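You operate a simulated robot arm through the tools that you are given. There is no shell and no other tool. Be economical: measure what you need, move in short steps, check, and stop when the job is done.

The job below is to be done with a simulated robot arm. You get a single attempt, and the scene is never put back.

Task
Plunge the blocked basin clear and rinse it from the left tap.
Fine: plug out first, laid between the taps; plunger back; tap shut; let the basin run dry. Set down upright: plunger.

The check looks at the end state, three seconds after you hand in, the way a careful person would. Anything else that was tipped, shoved, dropped, spilled or broken makes it a failure.

Robot
A 7-joint arm with a two-finger parallel gripper on a trunk, on a base that drives. Base frame: it is fixed to the floor where the robot stands at the start and does not move with it; the origin is under the middle of the robot, x ahead of it, y to its left, z up. Lengths are in m, angles in rad, forces in N, time in s.
Its first joint turns from -2.897 to 2.897 rad. Places, roughly: clear trap cup [0.6, -0.1, 0.5]; left tap [0.8, 0, 0.9]; left tap lever [0.8, 0, 0.9]; plughole [0.6, -0.1, 0.7]; right tap [0.8, -0.3, 0.9]; spot between the taps [0.8, -0.1, 0.8]; white basin [0.6, -0.1, 0.8]. Payload 1.57 kg.
The tool frame sits at the grasp point between the pads (the TCP): z along the fingers, y along the line on which they close. The tips reach 0.03 m beyond it. The gripper opens to 0.11 m. The fingers are 0.024 m wide and 0.012 m thick; the gripper's body (0.048 by 0.112 m) begins 0.078 m behind the TCP.
Orientation is told as [roll, pitch, yaw] about the base's x, y, z axes, in that order, counted from this pose: with the fingers straight down and closing along the base's y, the tool's x points along the base's -x, its y along +y and its z along -z.

Tools
- The arm moves only by the tool jog_arm. Its argument "motion" is a list of rows, each a list of 7 numbers: the shift along the tool's x, y, z in units of 30 mm (1.0 is 30 mm), then the turn, a rotation vector about the tool's x, y, z in units of 4 degrees (1.0 is 4 degrees), then the finger opening in mm, from 0 to 110. In form: [[dx, dy, dz, rx, ry, rz, fingers], ...]. A call has 1 to 10 rows; each row shifts and turns the commanded pose from where the row before left it, along the tool's axes as they then stand. A call with a number of a shift or a turn outside -1 to 1 is refused whole. Each row takes 0.2 s and may step no farther than 0.05 m and 0.15 rad from the row before; otherwise, or with a gripper value out of range, the whole call is refused. Where a pose cannot be reached the arm comes as near as it can. A force on the tool above 40 N (or 10 N above the force at the start of the call, whichever is more), or a blocked arm, ends the call early, and 0.2 s more pass. Each finger travels about 0.108 m/s and halts on what it meets, pressing with about 23 N; the grip force reading is that of the motor and also rises with nothing between the fingers. The clock runs only during rows and for 0.2 s after the last one: add rows that do not move to give the fingers time. The reply holds the time, the measured pose of the TCP, the force on the tool along the base axes, the opening and the grip force, in the units named above and with some noise, with the torque about the TCP (base axes, N m) and any sound that the robot's microphone picked up.
- Cameras (640 x 400 px; columns grow to the right, rows downward): "scene" is now at [0.455, 0.1286, 1.3399]; the picture's right is [-0.93, -0.37, 0.00], its down [-0.30, 0.74, -0.61] and it looks along [0.23, -0.56, -0.79] (base axes); focal length 214 px, centre (320, 200). "wrist" rides on the gripper at [0.07, 0.016, -0.141] in the tool frame; the picture's right is [-0.23, 0.97, 0.00], its down [-0.85, -0.20, -0.48] and it looks along [-0.47, -0.11, 0.88] (tool axes); focal length 222 px, centre (320, 200). There is no depth. A picture from a camera that has moved, and an enlarged one, comes with that camera's place and axes in the base frame and with its lens.
- snapshot(camera): a new picture of that camera. The clock stands still meanwhile.
- slide_trunk(by): slides the trunk up (or, below 0, down) by that many m; the arm and the scene camera ride with it, the base frame stays. It gives what a move gives, with no picture.
- steer(legs): drives the robot by 1 to 6 legs, each [ahead, left, turn to the left] in m, m and rad, along the robot's own axes; the way and the turn of a leg run together, so that a leg with both is an arc; at most 1.5 m and 3.142 rad a leg. The arm and the cameras ride along, it lands a little off, and it stops where it bumps. It gives what a move gives.
- pan_tilt(pan, tilt): turns the head with the scene camera to pan (to the left, within 1.798 rad either way) and tilt (down, from -0.506 to 1.204), counted from straight ahead of the robot. It gives what a move gives.
- inspect(camera, box): a new picture of the part [left, top, right, bottom] of that camera's present view, enlarged. The clock stands still meanwhile.
- close_job(): hands the job in; it is judged then, once.

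Go step by step. Nothing tells you exact positions but the pictures and the camera data: compare them with the known pose of the tool, close in by small moves and look again before you grip or let go. The budget is 120 turns and 82 pictures, counting those below and the enlarged ones. Unless the task says otherwise, let go and move clear before handing in, and close with one line.

The tools are called after "Request:" as name(argument=value, ...) on one line, values as JSON. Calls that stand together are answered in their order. jog_arm: Moves the arm, as the interface text tells. Its arguments: {"type":"object","properties":{"motion":{"type":"array","items":{"type":"array","items":{"type":"number"}}}},"required":["motion"]} The other tools are called the same way: slide_trunk (by) slides the trunk up or down; steer (legs) drives the base; pan_tilt (pan, tilt) turns the head that bears the scene camera; snapshot (camera) takes a picture; inspect (camera, box) takes an enlarged picture of a part of a camera's view; close_job () hands the job in.

At the start:

```text
clock: 0.0
tcp_pos: [0.4225, -0.2808, 1.2838]
orientation: [0.001, -0.006, 0.04]
force: [-10.1, -135.0, -37.1]
wrist_torque: [20.22, -4.84, 12.17]
width: 0.1101
finger_force: 0.1
trunk travel left (down, up): [-0.4, 0.21]
robot x, y, heading: [0.0032, -0.0018, -0.0]
head pan, tilt: [-1.187, 0.918]
```

scene: 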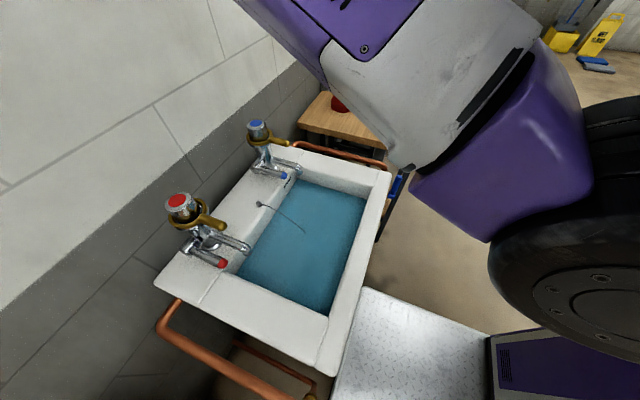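
wrist: 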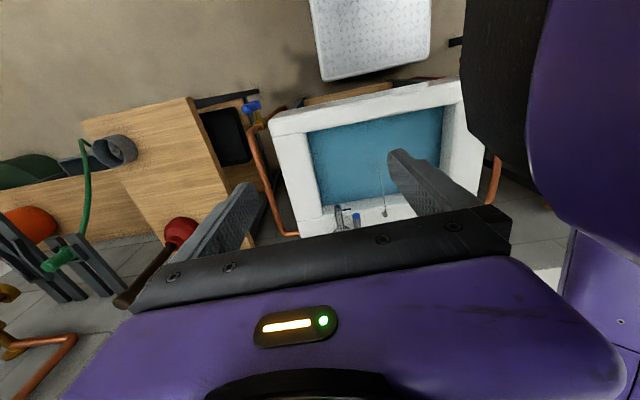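

The basin is ahead with the red (left) and blue (right) taps at its back, and what looks like a plunger with a red cup is on the bench to the right. I'll look at the scene more closely before moving.

Request:
inspect(camera="scene", box=[140, 80, 400, 400])

Request:
inspect(camera="wrist", box=[80, 80, 320, 320])

```text
1.25 times, centred on (270, 240) of scene
camera zoom: at [0.455, 0.1286, 1.3399], right [-0.93, -0.37, 0.0], down [-0.3, 0.74, -0.61], along [0.23, -0.56, -0.79], focal length 268 px, centre (382, 150)
```

zoom: 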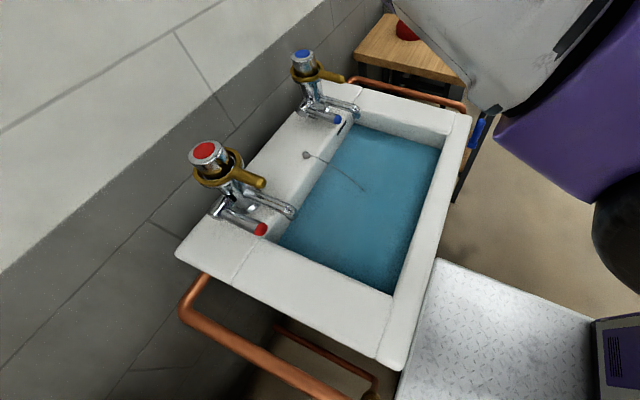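

```text
1.67 times, centred on (200, 200) of wrist
camera zoom: at [0.3496, -0.268, 1.4246], right [0.19, 0.98, 0.0], down [0.86, -0.17, 0.48], along [0.48, -0.09, -0.88], focal length 370 px, centre (520, 200)
```

zoom: 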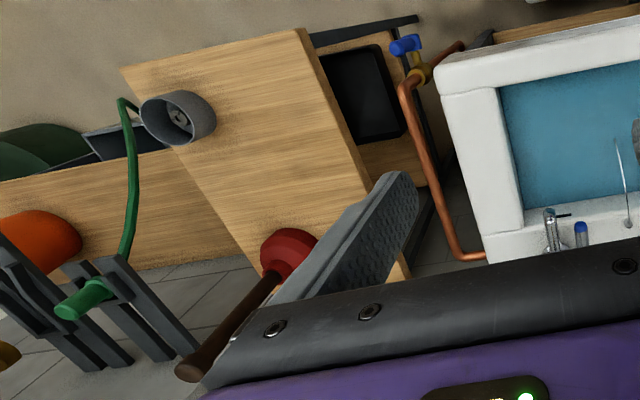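

The basin rim is at about z 0.84, and something like a chain runs from a knob on the ledge into the water. I'll zoom in on it.

Request:
inspect(camera="scene", box=[230, 160, 350, 260])

Request:
jog_arm(motion=[[0, 0, 0, 0, 0, 0, 110]])

```text
4.00 times, centred on (290, 210) of scene
camera zoom: at [0.455, 0.1286, 1.3399], right [-0.93, -0.37, 0.0], down [-0.3, 0.74, -0.61], along [0.23, -0.56, -0.79], focal length 858 px, centre (440, 160)
```

zoom: 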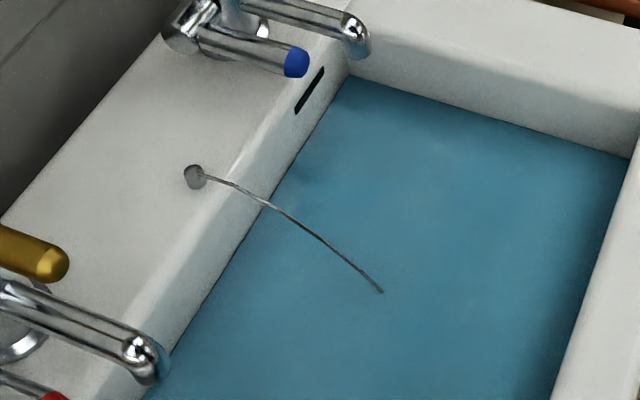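

```text
clock: 0.4
tcp_pos: [0.4222, -0.2815, 1.2831]
orientation: [-0.001, -0.004, 0.041]
force: [-2.5, -14.2, 1.1]
wrist_torque: [2.28, -0.25, 1.35]
width: 0.1102
finger_force: 0.1
trunk travel left (down, up): [-0.4, 0.21]
robot x, y, heading: [-0.0001, -0.0007, -0.003]
head pan, tilt: [-1.187, 0.918]
```

The start force was only a transient, and the plughole is likely at about (0.6, -0.145). Next I'll turn the head to look at the bench, the plunger and the room to drive.

Request:
pan_tilt(pan=-1.6, tilt=0.75)

Request:
snapshot(camera="scene")

```text
clock: 1.3
tcp_pos: [0.4219, -0.2798, 1.2834]
orientation: [0.0, -0.004, 0.042]
force: [-3.5, -26.6, 0.9]
wrist_torque: [4.21, -0.39, 2.43]
width: 0.11
finger_force: 0.0
trunk travel left (down, up): [-0.4, 0.21]
robot x, y, heading: [-0.0011, -0.0024, 0.0]
head pan, tilt: [-1.6, 0.75]
```

```text
76 pictures are left
camera scene: at [0.4247, 0.1149, 1.3531], right [-1.0, 0.03, 0.0], down [0.02, 0.68, -0.73], along [-0.02, -0.73, -0.68], focal length 214 px, centre (320, 200)
```

scene: 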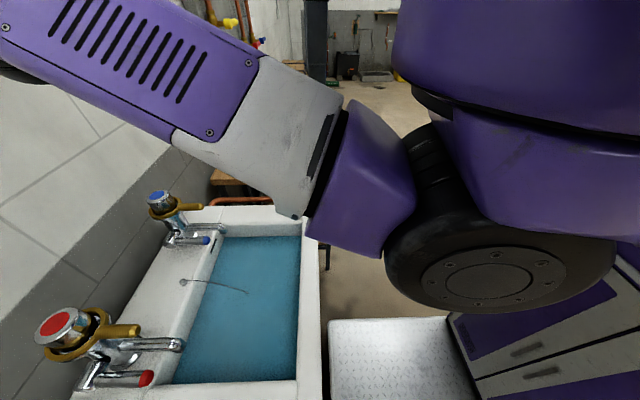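

The arm hides the bench from here, so I'll move the tool over the basin, still high. That gives a close look at the chain and taps with the wrist camera.

Request:
jog_arm(motion=[[0, 1, 0, 0, 0, 0, 110], [0, 1, 0, 0, 0, 0, 110], [0, 1, 0, 0, 0, 0, 110], [0, 1, 0, 0, 0, 0, 110], [0, 0.5, 0.5, 0, 0, 0, 110], [0, 0, 1, 0, 0, 0, 110], [0, 0, 1, 0, 0, 0, 110], [0, 0, 1, 0, 0, 0, 110], [0, 0, 0, 0, 0, 0, 110]])

Request:
snapshot(camera="wrist")

Request:
snapshot(camera="scene")

```text
clock: 1.5
tcp_pos: [0.4228, -0.2798, 1.2835]
orientation: [-0.002, -0.004, 0.058]
force: [0.4, -6.5, 0.7]
wrist_torque: [0.87, 0.2, 0.44]
width: 0.1101
finger_force: 0.0
trunk travel left (down, up): [-0.4, 0.21]
robot x, y, heading: [0.0011, -0.0004, -0.0]
head pan, tilt: [-1.6, 0.75]
stopped in row 1: the force on the tool passed its limit at 76 N (the readings are from after the stop); the commanded pose is now the measured one
```

```text
75 pictures are left
camera wrist: at [0.35, -0.2685, 1.4245], right [0.17, 0.99, 0.0], down [0.86, -0.15, 0.48], along [0.47, -0.08, -0.88], focal length 222 px, centre (320, 200)
```

wrist: 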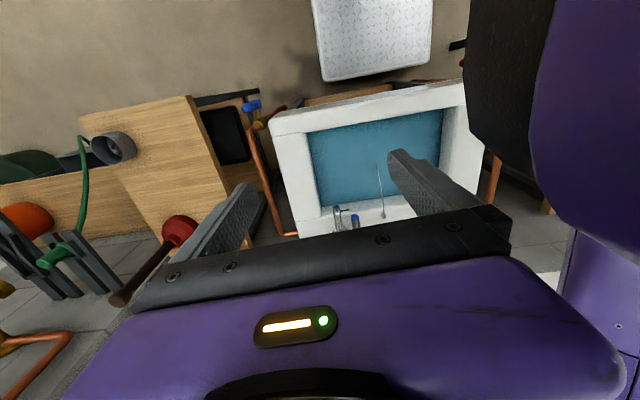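

```text
74 pictures are left
camera scene: at [0.4245, 0.1148, 1.3531], right [-1.0, 0.03, 0.0], down [0.02, 0.68, -0.73], along [-0.02, -0.73, -0.68], focal length 214 px, centre (320, 200)
```

scene: 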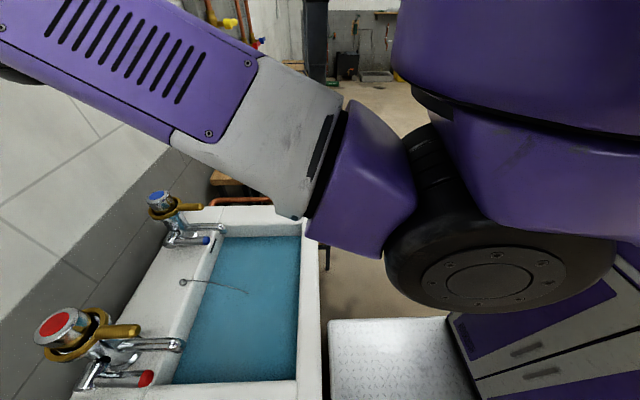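

Moving left is blocked by the arm's own folded forearm, so I'll move slightly right first, then down and outwards.

Request:
jog_arm(motion=[[0, -0.7, 0, 0, 0, 0, 110], [0, -0.7, 0, 0, 0, 0, 110], [-0.5, 0, 0.5, 0, 0, 0, 110], [-0.7, 0, 0.7, 0, 0, 0, 110], [-0.7, 0, 0.7, 0, 0, 0, 110], [0, 0, 0, 0, 0, 0, 110]])

```text
clock: 2.9
tcp_pos: [0.4816, -0.3184, 1.228]
orientation: [-0.002, -0.002, 0.053]
force: [-0.8, -0.9, -0.4]
wrist_torque: [-0.02, 0.02, -0.02]
width: 0.1099
finger_force: 0.0
trunk travel left (down, up): [-0.4, 0.21]
robot x, y, heading: [-0.0022, -0.0022, -0.0]
head pan, tilt: [-1.6, 0.75]
```

The arm is free now, so I'll go lower and then over to the basin.

Request:
jog_arm(motion=[[0, 0, 1, 0, 0, 0, 110], [0, 0, 1, 0, 0, 0, 110], [0, 0, 1, 0, 0, 0, 110], [0, 1, 0, 0, 0, 0, 110], [0, 1, 0, 0, 0, 0, 110], [0, 1, 0, 0, 0, 0, 110], [0, 1, 0, 0, 0, 0, 110], [0, 1, 0, 0, 0, 0, 110], [0, 0.5, 0, 0, 0, 0, 110], [0, 0, 0, 0, 0, 0, 110]])

Request:
snapshot(camera="wrist")

Request:
snapshot(camera="scene")

```text
clock: 5.1
tcp_pos: [0.4796, -0.1616, 1.141]
orientation: [0.001, -0.001, 0.057]
force: [-0.2, -0.3, 0.2]
wrist_torque: [0.01, -0.02, -0.01]
width: 0.1102
finger_force: 0.1
out of reach, approached as far as the arm can: row 9
trunk travel left (down, up): [-0.4, 0.21]
robot x, y, heading: [0.0005, -0.0023, -0.0]
head pan, tilt: [-1.6, 0.75]
```

```text
73 pictures are left
camera wrist: at [0.4068, -0.1491, 1.2828], right [0.17, 0.98, 0.0], down [0.86, -0.15, 0.48], along [0.47, -0.08, -0.88], focal length 222 px, centre (320, 200)
```

wrist: 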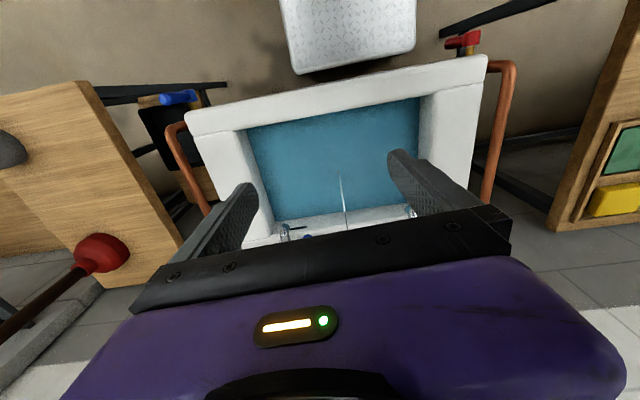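

```text
72 pictures are left
camera scene: at [0.4245, 0.115, 1.3531], right [-1.0, 0.03, 0.0], down [0.02, 0.68, -0.73], along [-0.02, -0.73, -0.68], focal length 214 px, centre (320, 200)
```

scene: 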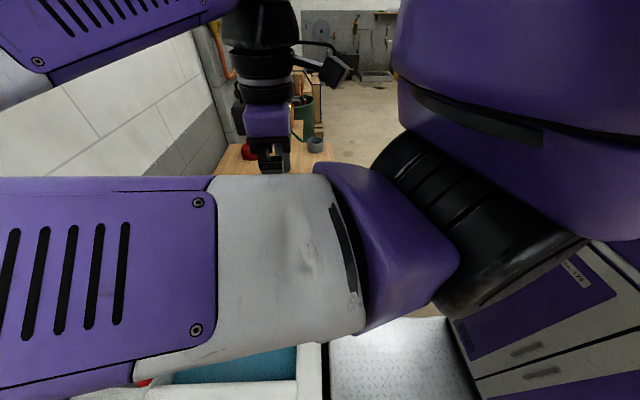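

The upper arm lies low and forward because the tool is level with the shoulder. Raising the trunk should give the arm a better elbow-up shape.

Request:
slide_trunk(by=0.2)

Request:
jog_arm(motion=[[0, 0, 1, 0, 0, 0, 110], [0, 0, 1, 0, 0, 0, 110], [0, 0, 1, 0, 0, 0, 110], [0, 0, 1, 0, 0, 0, 110], [0, 0, 1, 0, 0, 0, 110], [0, 0, 1, 0, 0, 0, 110], [0, 0, 0, 0, 0, 0, 110]])

Request:
snapshot(camera="scene")

Request:
snapshot(camera="wrist")

```text
clock: 7.3
tcp_pos: [0.4781, -0.1608, 1.3408]
orientation: [0.001, -0.002, 0.057]
force: [0.3, 0.0, -0.2]
wrist_torque: [0.03, -0.01, 0.0]
width: 0.1103
finger_force: 0.0
trunk travel left (down, up): [-0.6, 0.01]
robot x, y, heading: [0.0015, -0.0032, 0.002]
head pan, tilt: [-1.6, 0.75]
```

```text
clock: 8.9
tcp_pos: [0.5137, -0.1959, 1.1778]
orientation: [0.001, -0.003, 0.055]
force: [0.3, 0.4, -0.4]
wrist_torque: [-0.01, -0.02, 0.0]
width: 0.1099
finger_force: 0.1
out of reach, approached as far as the arm can: row 1, 2, 3, 4, 5
trunk travel left (down, up): [-0.6, 0.01]
robot x, y, heading: [0.0006, 0.0029, -0.004]
head pan, tilt: [-1.6, 0.75]
```

```text
71 pictures are left
camera scene: at [0.4247, 0.115, 1.553], right [-1.0, 0.03, 0.0], down [0.02, 0.68, -0.73], along [-0.02, -0.73, -0.68], focal length 214 px, centre (320, 200)
```

scene: 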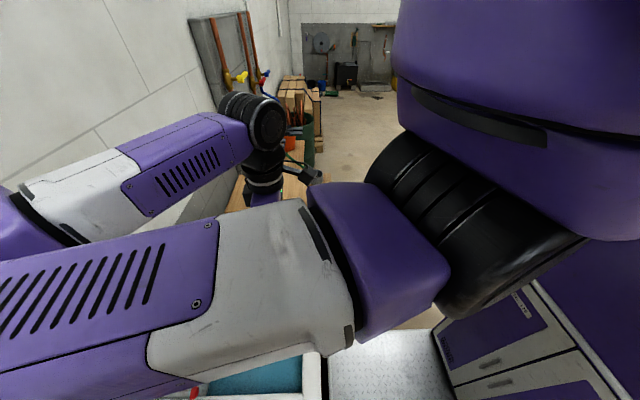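

```text
70 pictures are left
camera wrist: at [0.4421, -0.184, 1.3195], right [0.17, 0.98, 0.0], down [0.86, -0.15, 0.48], along [0.47, -0.08, -0.88], focal length 222 px, centre (320, 200)
```

wrist: 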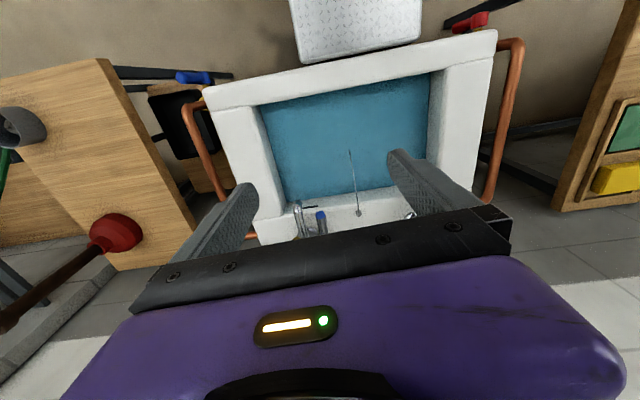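

The arm was only folded too tightly. Extending forward and down over the plughole should unfold it, so I'll go to about (0.60, -0.145, 0.98) and square the yaw.

Request:
jog_arm(motion=[[-0.5, 0.3, 0.8, 0, 0, 0, 110], [-0.5, 0.3, 0.8, 0, 0, 0, 110], [-0.5, 0.3, 0.8, 0, 0, 0, 110], [-0.5, 0.3, 0.8, 0, 0, 0, 110], [-0.5, 0.3, 0.8, 0, 0, 0, 110], [-0.4, 0, 0.8, 0, 0, 0.4, 110], [0, 0, 0.8, 0, 0, 0.4, 110], [0, 0, 0.8, 0, 0, 0, 110], [0, 0, 0, 0, 0, 0, 110]])

Request:
snapshot(camera="scene")

Request:
snapshot(camera="wrist")

```text
clock: 10.9
tcp_pos: [0.5968, -0.1455, 0.9861]
orientation: [0.0, -0.002, 0.0]
force: [0.7, 0.5, -0.3]
wrist_torque: [-0.02, -0.04, -0.01]
width: 0.1102
finger_force: 0.1
trunk travel left (down, up): [-0.6, 0.01]
robot x, y, heading: [0.0008, -0.0002, -0.002]
head pan, tilt: [-1.6, 0.75]
```

```text
69 pictures are left
camera scene: at [0.4246, 0.115, 1.5531], right [-1.0, 0.03, 0.0], down [0.02, 0.68, -0.73], along [-0.02, -0.73, -0.68], focal length 214 px, centre (320, 200)
```

scene: 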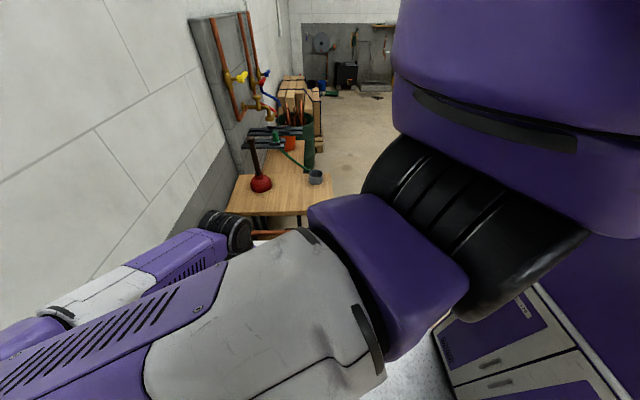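

```text
68 pictures are left
camera wrist: at [0.5263, -0.1295, 1.1272], right [0.23, 0.97, 0.0], down [0.85, -0.2, 0.48], along [0.47, -0.11, -0.88], focal length 222 px, centre (320, 200)
```

wrist: 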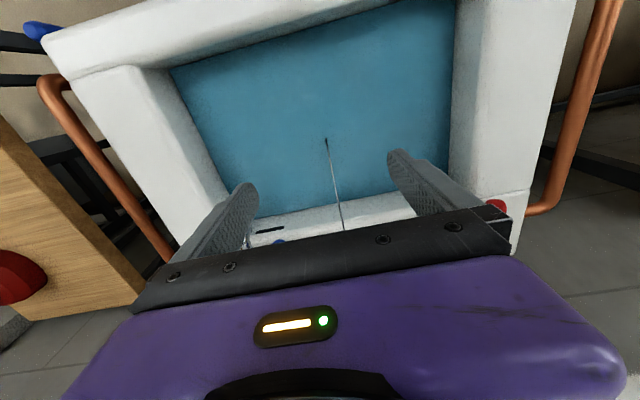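

The elbow is far forward, close to the wall, so I'll back the robot off about 0.15 m and to the right 0.1 m. That opens the arm up while keeping everything in reach.

Request:
steer(legs=[[-0.15, -0.1, 0]])

Request:
pan_tilt(pan=-0.3, tilt=0.9)

Request:
snapshot(camera="scene")

```text
clock: 12.4
tcp_pos: [0.4486, -0.2464, 0.9858]
orientation: [0.001, 0.0, -0.001]
force: [0.5, -0.4, -0.2]
wrist_torque: [0.03, 0.01, 0.0]
width: 0.1101
finger_force: 0.1
trunk travel left (down, up): [-0.6, 0.01]
robot x, y, heading: [-0.1494, -0.1002, -0.0]
head pan, tilt: [-1.6, 0.75]
```

```text
clock: 13.9
tcp_pos: [0.4474, -0.2467, 0.9867]
orientation: [0.0, -0.002, 0.0]
force: [-0.4, -0.6, 0.1]
wrist_torque: [-0.01, -0.02, -0.01]
width: 0.11
finger_force: 0.1
trunk travel left (down, up): [-0.6, 0.01]
robot x, y, heading: [-0.1532, -0.1025, 0.003]
head pan, tilt: [-0.3, 0.901]
```

```text
67 pictures are left
camera scene: at [0.3492, 0.0741, 1.5412], right [-0.3, -0.96, 0.0], down [-0.75, 0.23, -0.62], along [0.59, -0.18, -0.78], focal length 214 px, centre (320, 200)
```

scene: 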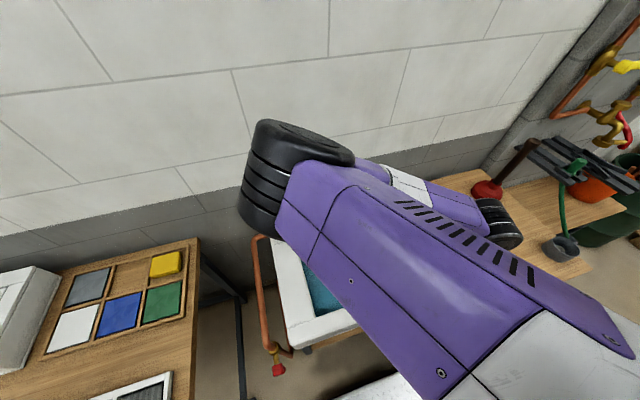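

The elbow has room now. I'll bring the tool back over the plughole and look along the chain.

Request:
jog_arm(motion=[[-0.8, 0.5, 0, 0, 0, 0, 110], [-0.8, 0.5, 0, 0, 0, 0, 110], [-0.8, 0.5, 0, 0, 0, 0, 110], [-0.8, 0.5, 0, 0, 0, 0, 110], [-0.8, 0.5, 0, 0, 0, 0, 110], [-0.8, 0.5, 0, 0, 0, 0, 110], [-0.3, 0.4, 0, 0, 0, 0, 110], [0, 0, 0, 0, 0, 0, 110]])

Request:
snapshot(camera="scene")

Request:
inspect(camera="wrist", box=[220, 60, 460, 260])

```text
clock: 15.7
tcp_pos: [0.6002, -0.1431, 0.9882]
orientation: [-0.002, -0.001, -0.001]
force: [0.0, -0.5, -0.3]
wrist_torque: [-0.02, -0.01, -0.02]
width: 0.1101
finger_force: 0.1
trunk travel left (down, up): [-0.6, 0.01]
robot x, y, heading: [-0.1487, -0.1044, 0.001]
head pan, tilt: [-0.3, 0.901]
```

```text
66 pictures are left
camera scene: at [0.3492, 0.0742, 1.5412], right [-0.29, -0.96, 0.0], down [-0.75, 0.23, -0.62], along [0.59, -0.18, -0.78], focal length 214 px, centre (320, 200)
```

scene: 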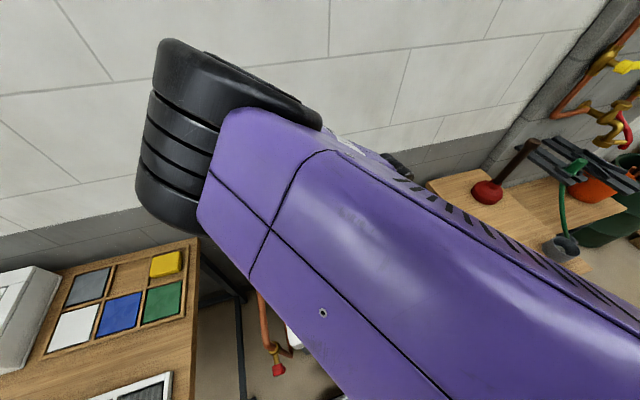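

```text
2.00 times, centred on (340, 160) of wrist
camera zoom: at [0.5286, -0.1285, 1.1288], right [0.23, 0.97, 0.0], down [0.85, -0.2, 0.48], along [0.47, -0.11, -0.88], focal length 444 px, centre (280, 280)
```

zoom: 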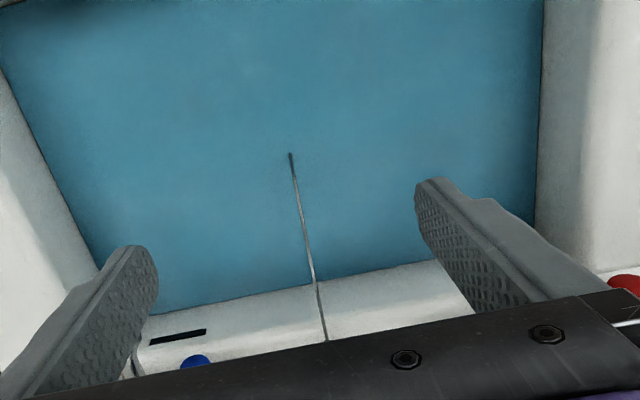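

From two views the chain arcs down and steepens, so I put the plug at about (0.585, -0.142) on a floor near z 0.7, with the water surface at about 0.78. I'll descend there step by step with the fingers open.

Request:
jog_arm(motion=[[0.5, 0, 0.8, 0, 0, 0, 90], [0, 0, 1, 0, 0, 0, 90], [0, 0, 1, 0, 0, 0, 90], [0, 0, 1, 0, 0, 0, 90], [0, 0, 1, 0, 0, 0, 90], [0, 0, 1, 0, 0, 0, 90], [0, 0, 1, 0, 0, 0, 90], [0, 0, 0.5, 0, 0, 0, 90], [0, 0, 0, 0, 0, 0, 90]])

Request:
snapshot(camera="wrist")

```text
clock: 17.7
tcp_pos: [0.5869, -0.1442, 0.7659]
orientation: [-0.001, -0.002, -0.001]
force: [0.2, 0.3, -0.7]
wrist_torque: [-0.02, 0.0, -0.03]
width: 0.0904
finger_force: 0.0
trunk travel left (down, up): [-0.6, 0.01]
robot x, y, heading: [-0.1493, -0.1024, -0.003]
head pan, tilt: [-0.3, 0.901]
```

```text
64 pictures are left
camera wrist: at [0.5163, -0.1284, 0.9075], right [0.23, 0.97, 0.0], down [0.85, -0.2, 0.48], along [0.47, -0.11, -0.88], focal length 222 px, centre (320, 200)
```

wrist: 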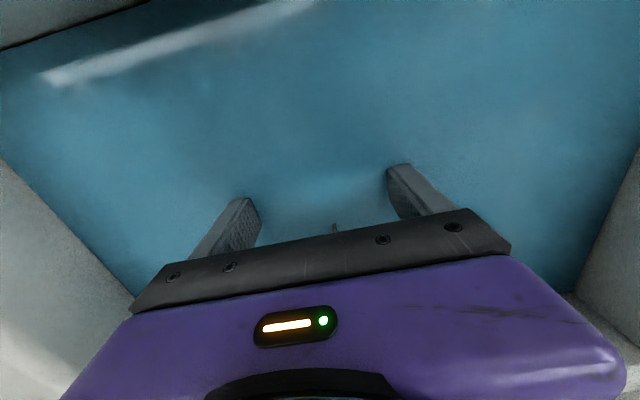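

The fingertips are submerged and the chain is just ahead of the fingers. I'll shift slightly forward and feel for the floor gently.

Request:
jog_arm(motion=[[-0.2, 0.1, 0.2, 0, 0, 0, 90], [0, 0, 0.25, 0, 0, 0, 90], [0, 0, 0.25, 0, 0, 0, 90], [0, 0, 0.25, 0, 0, 0, 90], [0, 0, 0.25, 0, 0, 0, 90], [0, 0, 0.2, 0, 0, 0, 90]])

```text
clock: 18.5
tcp_pos: [0.593, -0.1413, 0.7503]
orientation: [-0.001, -0.001, -0.001]
force: [-9.2, 0.8, 29.3]
wrist_torque: [0.0, 0.63, -0.16]
width: 0.0892
finger_force: 0.0
trunk travel left (down, up): [-0.6, 0.01]
robot x, y, heading: [-0.1523, -0.0987, 0.003]
head pan, tilt: [-0.3, 0.901]
stopped in row 4: the force on the tool passed its limit at 56 N (the readings are from after the stop); the commanded pose is now the measured one
```

The tips touch the floor at about z 0.72. I'll lift a few mm and close softly to feel for the plug.

Request:
jog_arm(motion=[[0, 0, -0.15, 0, 0, 0, 90], [0, 0, 0, 0, 0, 0, 60], [0, 0, 0, 0, 0, 0, 40], [0, 0, 0, 0, 0, 0, 20], [0, 0, 0, 0, 0, 0, 5], [0, 0, 0, 0, 0, 0, 5]])

Request:
snapshot(camera="wrist")

```text
clock: 19.9
tcp_pos: [0.5939, -0.1394, 0.7511]
orientation: [0.003, -0.001, 0.001]
force: [7.2, 21.0, -29.6]
wrist_torque: [0.55, -0.26, -0.29]
width: 0.0718
finger_force: 44.9
trunk travel left (down, up): [-0.6, 0.01]
robot x, y, heading: [-0.1505, -0.1041, 0.003]
head pan, tilt: [-0.3, 0.901]
```

```text
63 pictures are left
camera wrist: at [0.5234, -0.1241, 0.8927], right [0.23, 0.97, 0.0], down [0.85, -0.2, 0.48], along [0.47, -0.11, -0.88], focal length 222 px, centre (320, 200)
```

wrist: 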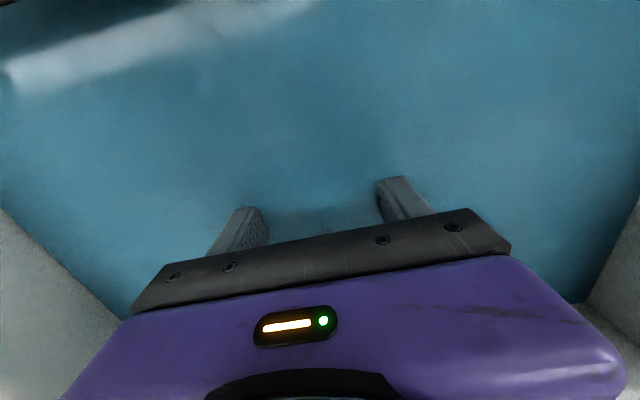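

Closing stopped at 72 mm with a downward pull, so something, probably the plug, is held between the pads. I'll lift slowly to see if it comes.

Request:
jog_arm(motion=[[0, 0, -0.2, 0, 0, 0, 5], [0, 0, -0.2, 0, 0, 0, 5], [0, 0, -0.3, 0, 0, 0, 5], [0, 0, -0.5, 0, 0, 0, 5]])

```text
clock: 20.2
tcp_pos: [0.5939, -0.1392, 0.7513]
orientation: [0.003, -0.001, 0.0]
force: [8.5, -2.3, -26.9]
wrist_torque: [0.11, -1.31, 0.35]
width: 0.0717
finger_force: 45.5
trunk travel left (down, up): [-0.6, 0.01]
robot x, y, heading: [-0.1523, -0.1005, -0.002]
head pan, tilt: [-0.3, 0.901]
stopped in row 1: the force on the tool passed its limit at 57 N (the readings are from after the stop); the commanded pose is now the measured one
```

The lift is blocked at 57 N, so this may be the drain rim or a tightly seated plug. I'll release, raise by 12 mm and close again to feel for a stud.

Request:
jog_arm(motion=[[0, 0, 0, 0, 0, 0, 60], [0, 0, 0, 0, 0, 0, 85], [0, 0, 0, 0, 0, 0, 85], [0, 0, 0, 0, 0, 0, 85]])

Request:
jog_arm(motion=[[0, 0, -0.3, 0, 0, 0, 85], [0, 0, 0, 0, 0, 0, 55], [0, 0, 0, 0, 0, 0, 30], [0, 0, 0, 0, 0, 0, 10], [0, 0, 0, 0, 0, 0, 0], [0, 0, 0, 0, 0, 0, 0]])

```text
clock: 21.2
tcp_pos: [0.5943, -0.1389, 0.7519]
orientation: [0.005, -0.001, 0.001]
force: [0.2, 0.2, 0.0]
wrist_torque: [-0.01, -0.02, -0.02]
width: 0.085
finger_force: 0.1
trunk travel left (down, up): [-0.6, 0.01]
robot x, y, heading: [-0.1466, -0.1009, 0.003]
head pan, tilt: [-0.3, 0.901]
```

```text
clock: 22.6
tcp_pos: [0.5925, -0.1392, 0.7604]
orientation: [0.003, -0.002, -0.001]
force: [0.1, 0.2, -0.2]
wrist_torque: [0.0, 0.03, -0.03]
width: 0.0482
finger_force: 22.8
trunk travel left (down, up): [-0.6, 0.01]
robot x, y, heading: [-0.1485, -0.1009, 0.0]
head pan, tilt: [-0.3, 0.901]
```

9 mm higher the fingers close on something 48 mm wide and well centred, which fits the plug itself. Now a gentle lift.

Request:
jog_arm(motion=[[0, 0, -0.1, 0, 0, 0, 0], [0, 0, -0.1, 0, 0, 0, 0], [0, 0, -0.15, 0, 0, 0, 0], [0, 0, -0.2, 0, 0, 0, 0], [0, 0, -0.3, 0, 0, 0, 0], [0, 0, -0.5, 0, 0, 0, 0]])

Request:
snapshot(camera="wrist")

```text
clock: 24.0
tcp_pos: [0.5939, -0.1406, 0.8006]
orientation: [0.004, -0.002, 0.0]
force: [0.3, 0.0, -0.3]
wrist_torque: [0.02, 0.01, 0.0]
width: 0.0483
finger_force: 22.9
trunk travel left (down, up): [-0.6, 0.01]
robot x, y, heading: [-0.1492, -0.0999, 0.001]
head pan, tilt: [-0.3, 0.901]
```

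```text
62 pictures are left
camera wrist: at [0.5224, -0.1254, 0.9432], right [0.23, 0.97, 0.0], down [0.85, -0.2, 0.48], along [0.47, -0.11, -0.88], focal length 222 px, centre (320, 200)
```

wrist: 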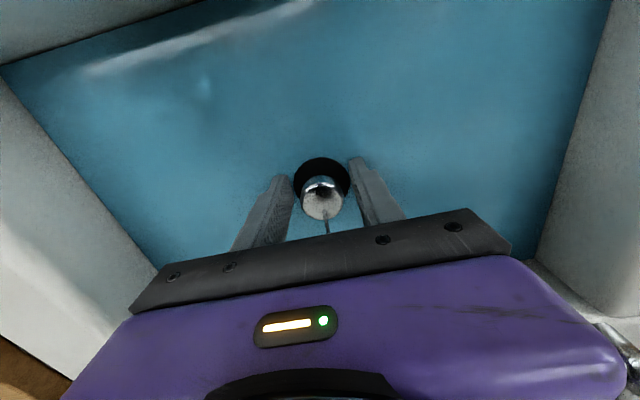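

The plug is out, a black disc with a chrome knob. I'll raise it above the ledge and carry it back to about (0.79, -0.125), between the taps and beside the chain anchor.

Request:
jog_arm(motion=[[0, 0, -1, 0, 0, 0, 0], [0, 0, -1, 0, 0, 0, 0], [0, 0, -1, 0, 0, 0, 0], [0, 0, -1, 0, 0, 0, 0], [0, 0, -0.5, 0, 0, 0, 0], [0, 0, 0, 0, 0, 0, 0]])

Request:
snapshot(camera="wrist")

Request:
pan_tilt(pan=0.3, tilt=0.9)

Request:
snapshot(camera="scene")

```text
clock: 25.4
tcp_pos: [0.593, -0.1403, 0.9347]
orientation: [0.004, -0.002, 0.0]
force: [0.2, -0.4, -1.1]
wrist_torque: [0.0, 0.01, -0.01]
width: 0.0484
finger_force: 23.3
trunk travel left (down, up): [-0.6, 0.01]
robot x, y, heading: [-0.1446, -0.102, -0.001]
head pan, tilt: [-0.3, 0.901]
```

```text
61 pictures are left
camera wrist: at [0.5216, -0.1259, 1.0774], right [0.23, 0.97, 0.0], down [0.85, -0.2, 0.48], along [0.47, -0.11, -0.88], focal length 222 px, centre (320, 200)
```

wrist: 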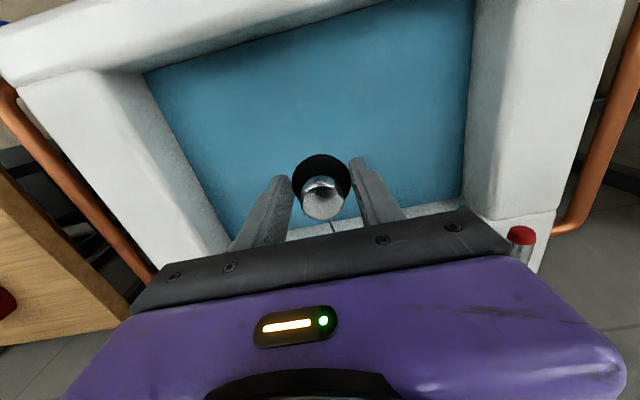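

```text
clock: 26.4
tcp_pos: [0.5929, -0.1409, 0.9361]
orientation: [0.004, 0.0, 0.0]
force: [0.4, -0.1, -0.9]
wrist_torque: [-0.05, 0.01, 0.04]
width: 0.0487
finger_force: 22.7
trunk travel left (down, up): [-0.6, 0.01]
robot x, y, heading: [-0.1549, -0.0973, 0.002]
head pan, tilt: [0.3, 0.901]
```

```text
60 pictures are left
camera scene: at [0.3491, 0.1189, 1.5412], right [0.3, -0.96, 0.0], down [-0.75, -0.23, -0.62], along [0.59, 0.18, -0.78], focal length 214 px, centre (320, 200)
```

scene: 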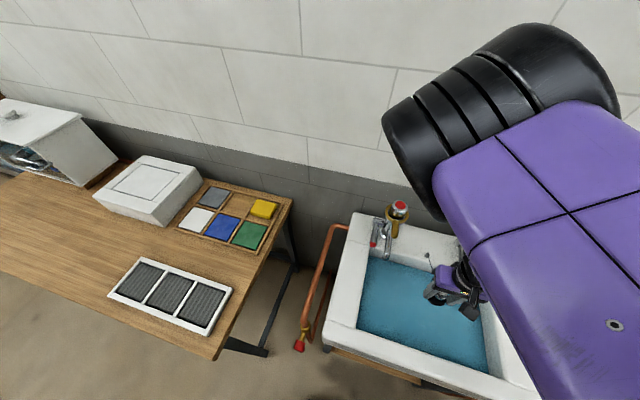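

I can now see the left tap and the ledge. I'll zoom in on the left tap's lever before carrying the plug past it.

Request:
inspect(camera="scene", box=[340, 185, 500, 305])

Request:
inspect(camera="scene", box=[270, 260, 370, 370])

```text
3.33 times, centred on (420, 245) of scene
camera zoom: at [0.3491, 0.1189, 1.5412], right [0.3, -0.96, 0.0], down [-0.75, -0.23, -0.62], along [0.59, 0.18, -0.78], focal length 715 px, centre (-13, 50)
```

zoom: 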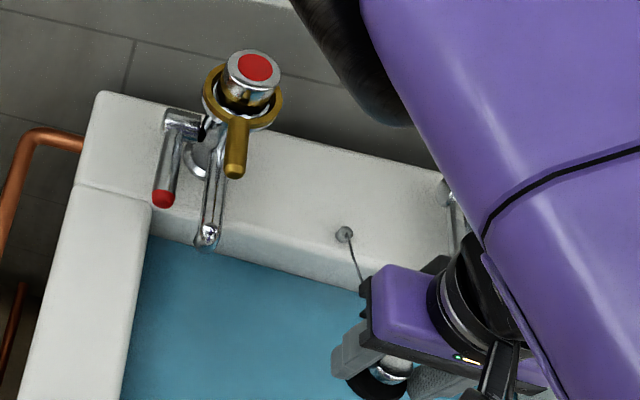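

```text
3.64 times, centred on (320, 315) of scene
camera zoom: at [0.3491, 0.1189, 1.5412], right [0.3, -0.96, 0.0], down [-0.75, -0.23, -0.62], along [0.59, 0.18, -0.78], focal length 780 px, centre (320, -218)
```

zoom: 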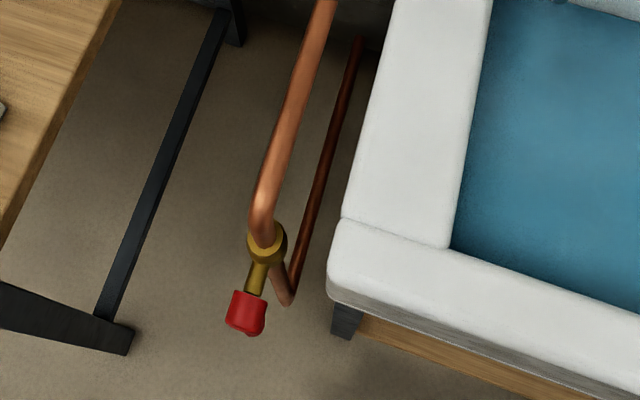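

The chain anchor is at (0.753, -0.148) and the ledge runs from x≈0.71 to 0.847. I'll move the plug to (0.785, -0.122) at height, then check.

Request:
jog_arm(motion=[[-0.9, 0.1, 0, 0, 0, 0, 0], [-0.9, 0.1, 0, 0, 0, 0, 0], [-0.9, 0.1, 0, 0, 0, 0, 0], [-0.9, 0.1, 0, 0, 0, 0, 0], [-0.9, 0.1, 0, 0, 0, 0, 0], [-0.9, 0.1, 0, 0, 0, 0, 0], [-0.9, 0, 0, 0, 0, 0, 0], [-0.1, 0, 0, 0, 0, 0, 0], [0, 0, 0, 0, 0, 0, 0]])

Request:
snapshot(camera="wrist")

Request:
snapshot(camera="scene")

```text
clock: 28.4
tcp_pos: [0.7847, -0.1219, 0.9368]
orientation: [0.003, 0.002, 0.0]
force: [0.6, 0.1, -1.1]
wrist_torque: [-0.01, 0.01, -0.01]
width: 0.0485
finger_force: 23.0
trunk travel left (down, up): [-0.6, 0.01]
robot x, y, heading: [-0.1519, -0.1023, 0.004]
head pan, tilt: [0.3, 0.901]
```

```text
57 pictures are left
camera wrist: at [0.714, -0.1069, 1.0784], right [0.23, 0.97, 0.0], down [0.85, -0.2, 0.48], along [0.47, -0.11, -0.88], focal length 222 px, centre (320, 200)
```

wrist: 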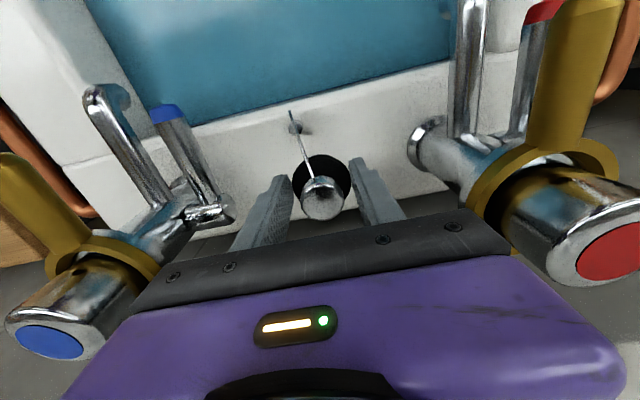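

```text
56 pictures are left
camera scene: at [0.3492, 0.119, 1.5411], right [0.3, -0.95, 0.0], down [-0.75, -0.23, -0.62], along [0.59, 0.18, -0.78], focal length 214 px, centre (320, 200)
```

scene: 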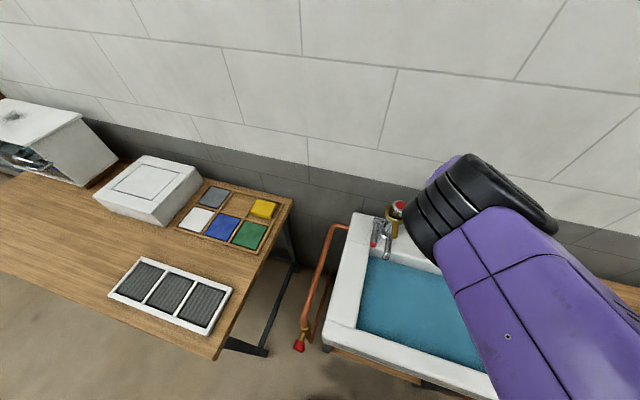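

The plug is between the taps, clear of both. I'll lower it gently until it touches the ledge.

Request:
jog_arm(motion=[[0, 0, 0.7, 0, 0, 0, 0], [0, 0, 0.5, 0, 0, 0, 0], [0, 0, 0.15, 0, 0, 0, 0], [0, 0, 0.15, 0, 0, 0, 0], [0, 0, 0.12, 0, 0, 0, 0], [0, 0, 0.12, 0, 0, 0, 0], [0, 0, 0, 0, 0, 0, 0]])

Request:
snapshot(camera="wrist")

```text
clock: 30.0
tcp_pos: [0.7848, -0.1221, 0.8867]
orientation: [0.004, -0.001, -0.001]
force: [0.9, 0.2, -0.7]
wrist_torque: [-0.04, -0.02, 0.02]
width: 0.0483
finger_force: 23.2
trunk travel left (down, up): [-0.6, 0.01]
robot x, y, heading: [-0.15, -0.1011, 0.0]
head pan, tilt: [0.3, 0.901]
```

```text
55 pictures are left
camera wrist: at [0.7134, -0.1066, 1.0271], right [0.23, 0.97, 0.0], down [0.85, -0.2, 0.48], along [0.47, -0.11, -0.88], focal length 222 px, centre (320, 200)
```

wrist: 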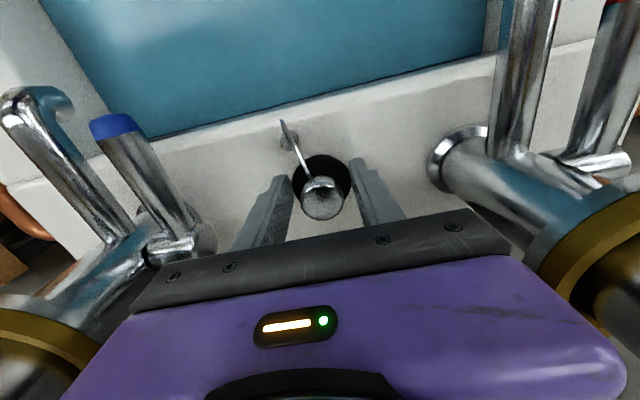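

Not touching yet, so I'll keep lowering in 3 mm steps.

Request:
jog_arm(motion=[[0, 0, 0.1, 0, 0, 0, 0], [0, 0, 0.1, 0, 0, 0, 0], [0, 0, 0.1, 0, 0, 0, 0], [0, 0, 0.1, 0, 0, 0, 0], [0, 0, 0.1, 0, 0, 0, 0], [0, 0, 0.1, 0, 0, 0, 0]])

```text
clock: 31.5
tcp_pos: [0.7871, -0.1228, 0.8697]
orientation: [0.002, -0.003, 0.0]
force: [-10.7, 0.9, 21.7]
wrist_torque: [-0.17, 0.27, -0.12]
width: 0.0485
finger_force: 23.5
trunk travel left (down, up): [-0.6, 0.01]
robot x, y, heading: [-0.1514, -0.1006, 0.003]
head pan, tilt: [0.3, 0.901]
stopped in row 6: the force on the tool passed its limit at 42 N (the readings are from after the stop); the commanded pose is now the measured one
```

The plug is on the ledge. I'll open the fingers and rise straight up.

Request:
jog_arm(motion=[[0, 0, -0.05, 0, 0, 0, 52], [0, 0, 0, 0, 0, 0, 65], [0, 0, 0, 0, 0, 0, 75], [0, 0, -0.3, 0, 0, 0, 75], [0, 0, -0.7, 0, 0, 0, 75], [0, 0, -1, 0, 0, 0, 75], [0, 0, -1, 0, 0, 0, 75], [0, 0, -1, 0, 0, 0, 75], [0, 0, 0, 0, 0, 0, 75]])

Request:
snapshot(camera="wrist")

```text
clock: 33.5
tcp_pos: [0.7867, -0.1225, 0.9907]
orientation: [0.001, -0.003, 0.0]
force: [0.1, -0.1, -0.3]
wrist_torque: [0.0, 0.02, -0.01]
width: 0.075
finger_force: 0.2
trunk travel left (down, up): [-0.6, 0.01]
robot x, y, heading: [-0.1526, -0.1022, 0.003]
head pan, tilt: [0.3, 0.901]
```

```text
54 pictures are left
camera wrist: at [0.7153, -0.107, 1.1307], right [0.23, 0.97, 0.0], down [0.85, -0.2, 0.48], along [0.47, -0.11, -0.88], focal length 222 px, centre (320, 200)
```

wrist: 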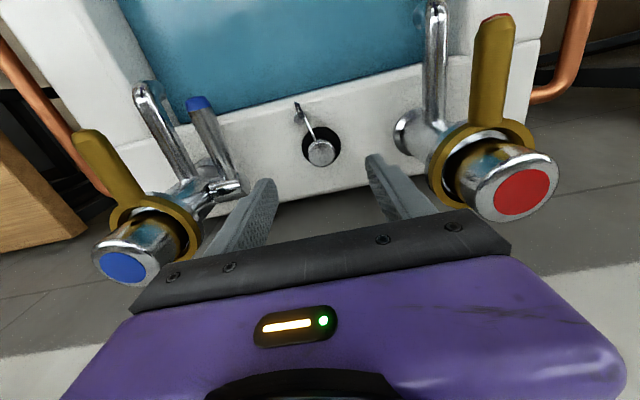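

The plug is upright on the ledge. I put the plunger at about (0.742, -0.864), cup at z≈0.76 and handle top at z≈1.04. I'll retract the arm, then drive right.

Request:
jog_arm(motion=[[0, 0, -1, 0, 0, 0, 75], [0.5, 0, -1, 0, 0, 0, 75], [0.9, 0, -0.8, 0, 0, 0, 75], [1, 0, -0.5, 0, 0, 0, 75], [1, 0, 0, 0, 0, 0, 75], [1, 0, 0, 0, 0, 0, 75], [1, 0, 0, 0, 0, 0, 75], [1, 0, 0, 0, 0, 0, 75], [0, 0, 0, 0, 0, 0, 75]])

Request:
steer(legs=[[0, -0.5, 0], [0.05, 0, 0]])

Request:
pan_tilt(pan=-0.2, tilt=0.7)

Request:
snapshot(camera="scene")

Request:
snapshot(camera="wrist")

```text
clock: 35.7
tcp_pos: [0.5894, -0.1552, 1.0859]
orientation: [-0.01, 0.007, -0.068]
force: [0.6, 0.0, 0.3]
wrist_torque: [0.0, -0.03, 0.01]
width: 0.0751
finger_force: 0.1
trunk travel left (down, up): [-0.6, 0.01]
robot x, y, heading: [-0.1516, -0.1001, 0.004]
head pan, tilt: [0.3, 0.901]
stopped in row 9: the arm was blocked; the commanded pose is now the measured one
```

```text
clock: 39.2
tcp_pos: [0.6388, -0.6567, 1.0871]
orientation: [-0.009, 0.005, -0.073]
force: [-0.4, -0.3, 0.9]
wrist_torque: [-0.01, -0.05, 0.03]
width: 0.0751
finger_force: 0.1
trunk travel left (down, up): [-0.6, 0.01]
robot x, y, heading: [-0.0987, -0.6007, -0.0]
head pan, tilt: [0.3, 0.901]
```

```text
clock: 40.1
tcp_pos: [0.6384, -0.6574, 1.0858]
orientation: [-0.011, 0.005, -0.073]
force: [-0.1, 0.9, -0.6]
wrist_torque: [0.0, 0.02, -0.01]
width: 0.0751
finger_force: 0.0
trunk travel left (down, up): [-0.6, 0.01]
robot x, y, heading: [-0.0973, -0.5983, -0.002]
head pan, tilt: [-0.201, 0.7]
```

```text
53 pictures are left
camera scene: at [0.411, -0.4207, 1.5573], right [-0.2, -0.98, 0.0], down [-0.63, 0.13, -0.76], along [0.75, -0.15, -0.64], focal length 214 px, centre (320, 200)
```

scene: 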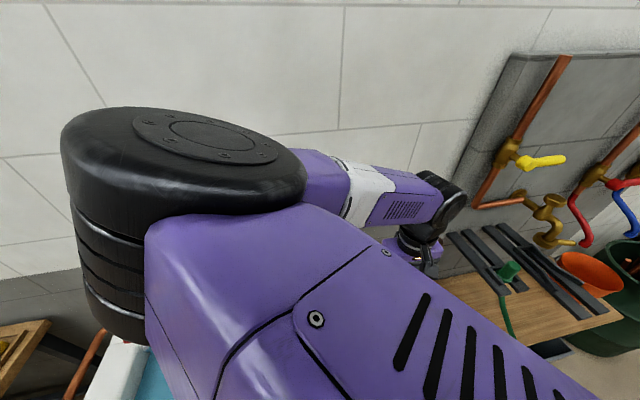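

```text
52 pictures are left
camera wrist: at [0.5699, -0.6351, 1.228], right [0.3, 0.95, -0.01], down [0.84, -0.26, 0.48], along [0.45, -0.15, -0.88], focal length 222 px, centre (320, 200)
```

wrist: 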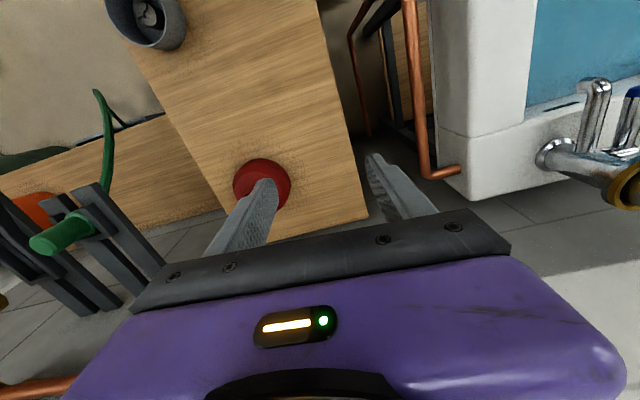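

The robot is now in front of the bench, and the finger hides the plunger handle. I'll square the tool, rise a little and move over the handle at about (0.738, -0.85).

Request:
jog_arm(motion=[[0, 0, -0.7, -0.14, -0.07, -0.5, 90], [0, 0, -0.6, 0, 0, -0.55, 90], [-0.4, -0.8, 0, 0, 0, 0, 90], [-0.4, -0.8, 0, 0, 0, 0, 90], [-0.4, -0.8, 0, 0, 0, 0, 90], [-0.4, -0.8, 0, 0, 0, 0, 90], [-0.4, -0.8, 0, 0, 0, 0, 90], [-0.4, -0.8, 0, 0, 0, 0, 90], [0, 0, 0, 0, 0, 0, 90]])

Request:
snapshot(camera="wrist")

Request:
pan_tilt(pan=-0.6, tilt=0.6)

Request:
snapshot(camera="scene")

```text
clock: 42.1
tcp_pos: [0.7098, -0.8016, 1.1262]
orientation: [0.0, 0.001, 0.001]
force: [-0.8, -0.7, -0.5]
wrist_torque: [-0.03, 0.0, -0.01]
width: 0.0901
finger_force: 0.1
trunk travel left (down, up): [-0.6, 0.01]
robot x, y, heading: [-0.1035, -0.6004, -0.005]
head pan, tilt: [-0.201, 0.7]
```

```text
51 pictures are left
camera wrist: at [0.6389, -0.7863, 1.2674], right [0.23, 0.97, 0.0], down [0.86, -0.2, 0.48], along [0.47, -0.11, -0.88], focal length 222 px, centre (320, 200)
```

wrist: 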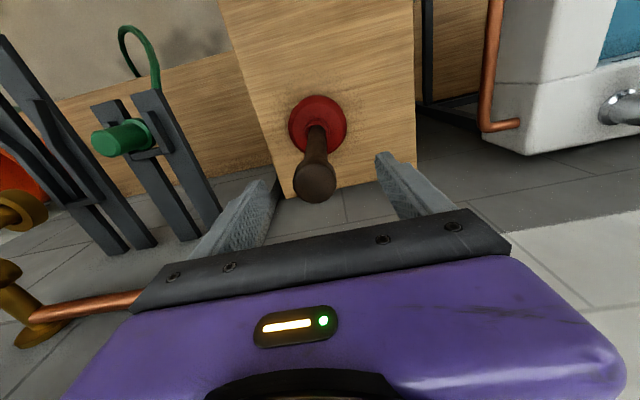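

```text
clock: 43.0
tcp_pos: [0.7091, -0.8022, 1.1252]
orientation: [0.0, 0.001, 0.0]
force: [-0.5, -0.6, -0.3]
wrist_torque: [-0.03, 0.0, -0.02]
width: 0.09
finger_force: 0.0
trunk travel left (down, up): [-0.6, 0.01]
robot x, y, heading: [-0.0996, -0.5958, 0.001]
head pan, tilt: [-0.6, 0.6]
```

```text
50 pictures are left
camera scene: at [0.4006, -0.4537, 1.5659], right [-0.57, -0.82, 0.0], down [-0.47, 0.32, -0.82], along [0.68, -0.47, -0.57], focal length 214 px, centre (320, 200)
```

scene: 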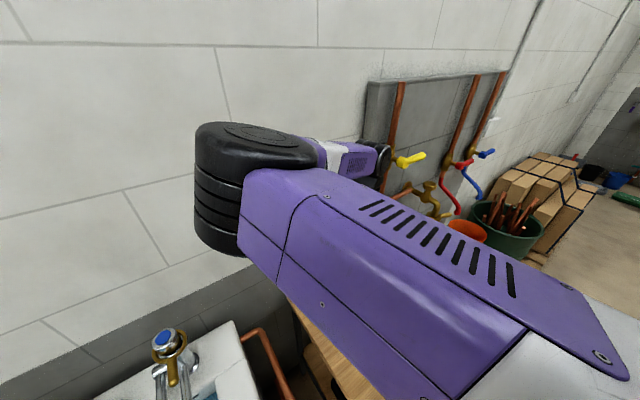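

From this close view the plunger axis is at about (0.72, -0.807), with the handle top near z 1.09. I'll shift over it, descend with open fingers and check.

Request:
jog_arm(motion=[[-0.36, -0.17, 0, 0, 0, 0, 90], [0, 0, 0.5, 0, 0, 0, 90], [0, 0, 0.6, 0, 0, 0, 90], [0, 0, 0.6, 0, 0, 0, 90], [0, 0, 0.6, 0, 0, 0, 90], [0, 0, 0.4, 0, 0, 0, 90], [0, 0, 0, 0, 0, 0, 90]])

Request:
snapshot(camera="wrist")

```text
clock: 44.6
tcp_pos: [0.7218, -0.8049, 1.0442]
orientation: [0.0, -0.001, 0.0]
force: [-0.4, -0.8, -1.3]
wrist_torque: [0.01, -0.02, 0.0]
width: 0.09
finger_force: 0.0
trunk travel left (down, up): [-0.6, 0.01]
robot x, y, heading: [-0.0957, -0.5983, -0.006]
head pan, tilt: [-0.6, 0.6]
```

```text
49 pictures are left
camera wrist: at [0.6508, -0.7906, 1.1856], right [0.23, 0.97, 0.0], down [0.86, -0.2, 0.48], along [0.47, -0.11, -0.88], focal length 222 px, centre (320, 200)
```

wrist: 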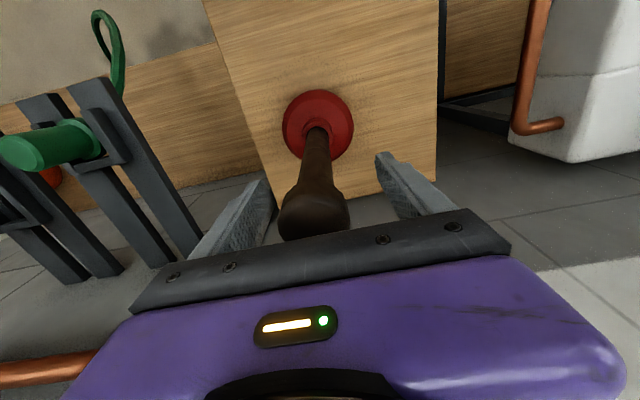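

The handle is centred between the fingers, so I'll close on it.

Request:
jog_arm(motion=[[0, -0.13, 0.1, 0, 0, 0, 60], [0, 0, 0, 0, 0, 0, 35], [0, 0, 0, 0, 0, 0, 15], [0, 0, 0, 0, 0, 0, 0], [0, 0, 0, 0, 0, 0, 0]])

Request:
snapshot(camera="wrist")

```text
clock: 45.8
tcp_pos: [0.7222, -0.8089, 1.0411]
orientation: [0.0, -0.001, 0.001]
force: [0.9, -0.6, -0.2]
wrist_torque: [-0.01, 0.0, -0.03]
width: 0.0387
finger_force: 23.1
trunk travel left (down, up): [-0.6, 0.01]
robot x, y, heading: [-0.1006, -0.5994, -0.005]
head pan, tilt: [-0.6, 0.6]
```

```text
48 pictures are left
camera wrist: at [0.6513, -0.7944, 1.1827], right [0.23, 0.97, 0.0], down [0.86, -0.2, 0.48], along [0.47, -0.11, -0.88], focal length 222 px, centre (320, 200)
```

wrist: 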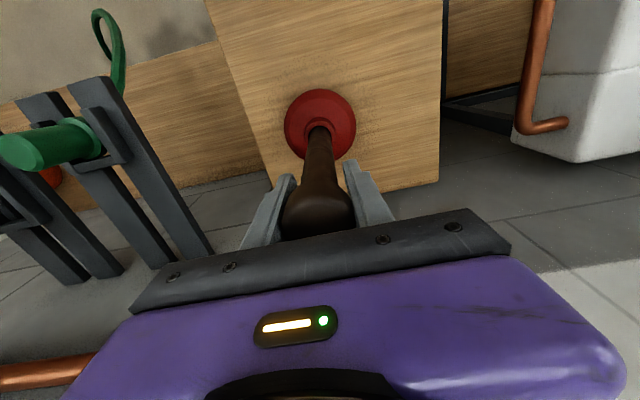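

The plunger is gripped at TCP z 1.041. I'll lift it straight up and check that it comes.

Request:
jog_arm(motion=[[0, 0, -0.3, 0, 0, 0, 0], [0, 0, -0.7, 0, 0, 0, 0], [0, 0, -1, 0, 0, 0, 0], [0, 0, -1, 0, 0, 0, 0], [0, 0, -1, 0, 0, 0, 0], [0, 0, -1, 0, 0, 0, 0], [0, 0, 0, 0, 0, 0, 0]])

Request:
snapshot(camera="wrist")

```text
clock: 47.4
tcp_pos: [0.7219, -0.8104, 1.1927]
orientation: [0.0, 0.0, 0.001]
force: [-0.2, -0.5, -2.0]
wrist_torque: [-0.04, -0.01, 0.01]
width: 0.0391
finger_force: 22.7
trunk travel left (down, up): [-0.6, 0.01]
robot x, y, heading: [-0.0991, -0.5971, -0.01]
head pan, tilt: [-0.6, 0.6]
```

```text
47 pictures are left
camera wrist: at [0.6521, -0.794, 1.3338], right [0.23, 0.97, 0.0], down [0.86, -0.2, 0.48], along [0.47, -0.11, -0.88], focal length 222 px, centre (320, 200)
```

wrist: 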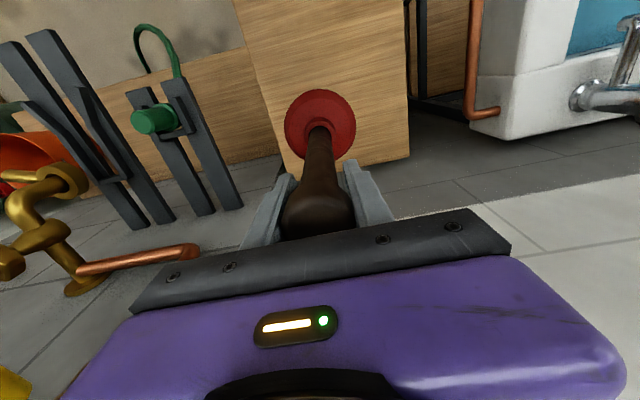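

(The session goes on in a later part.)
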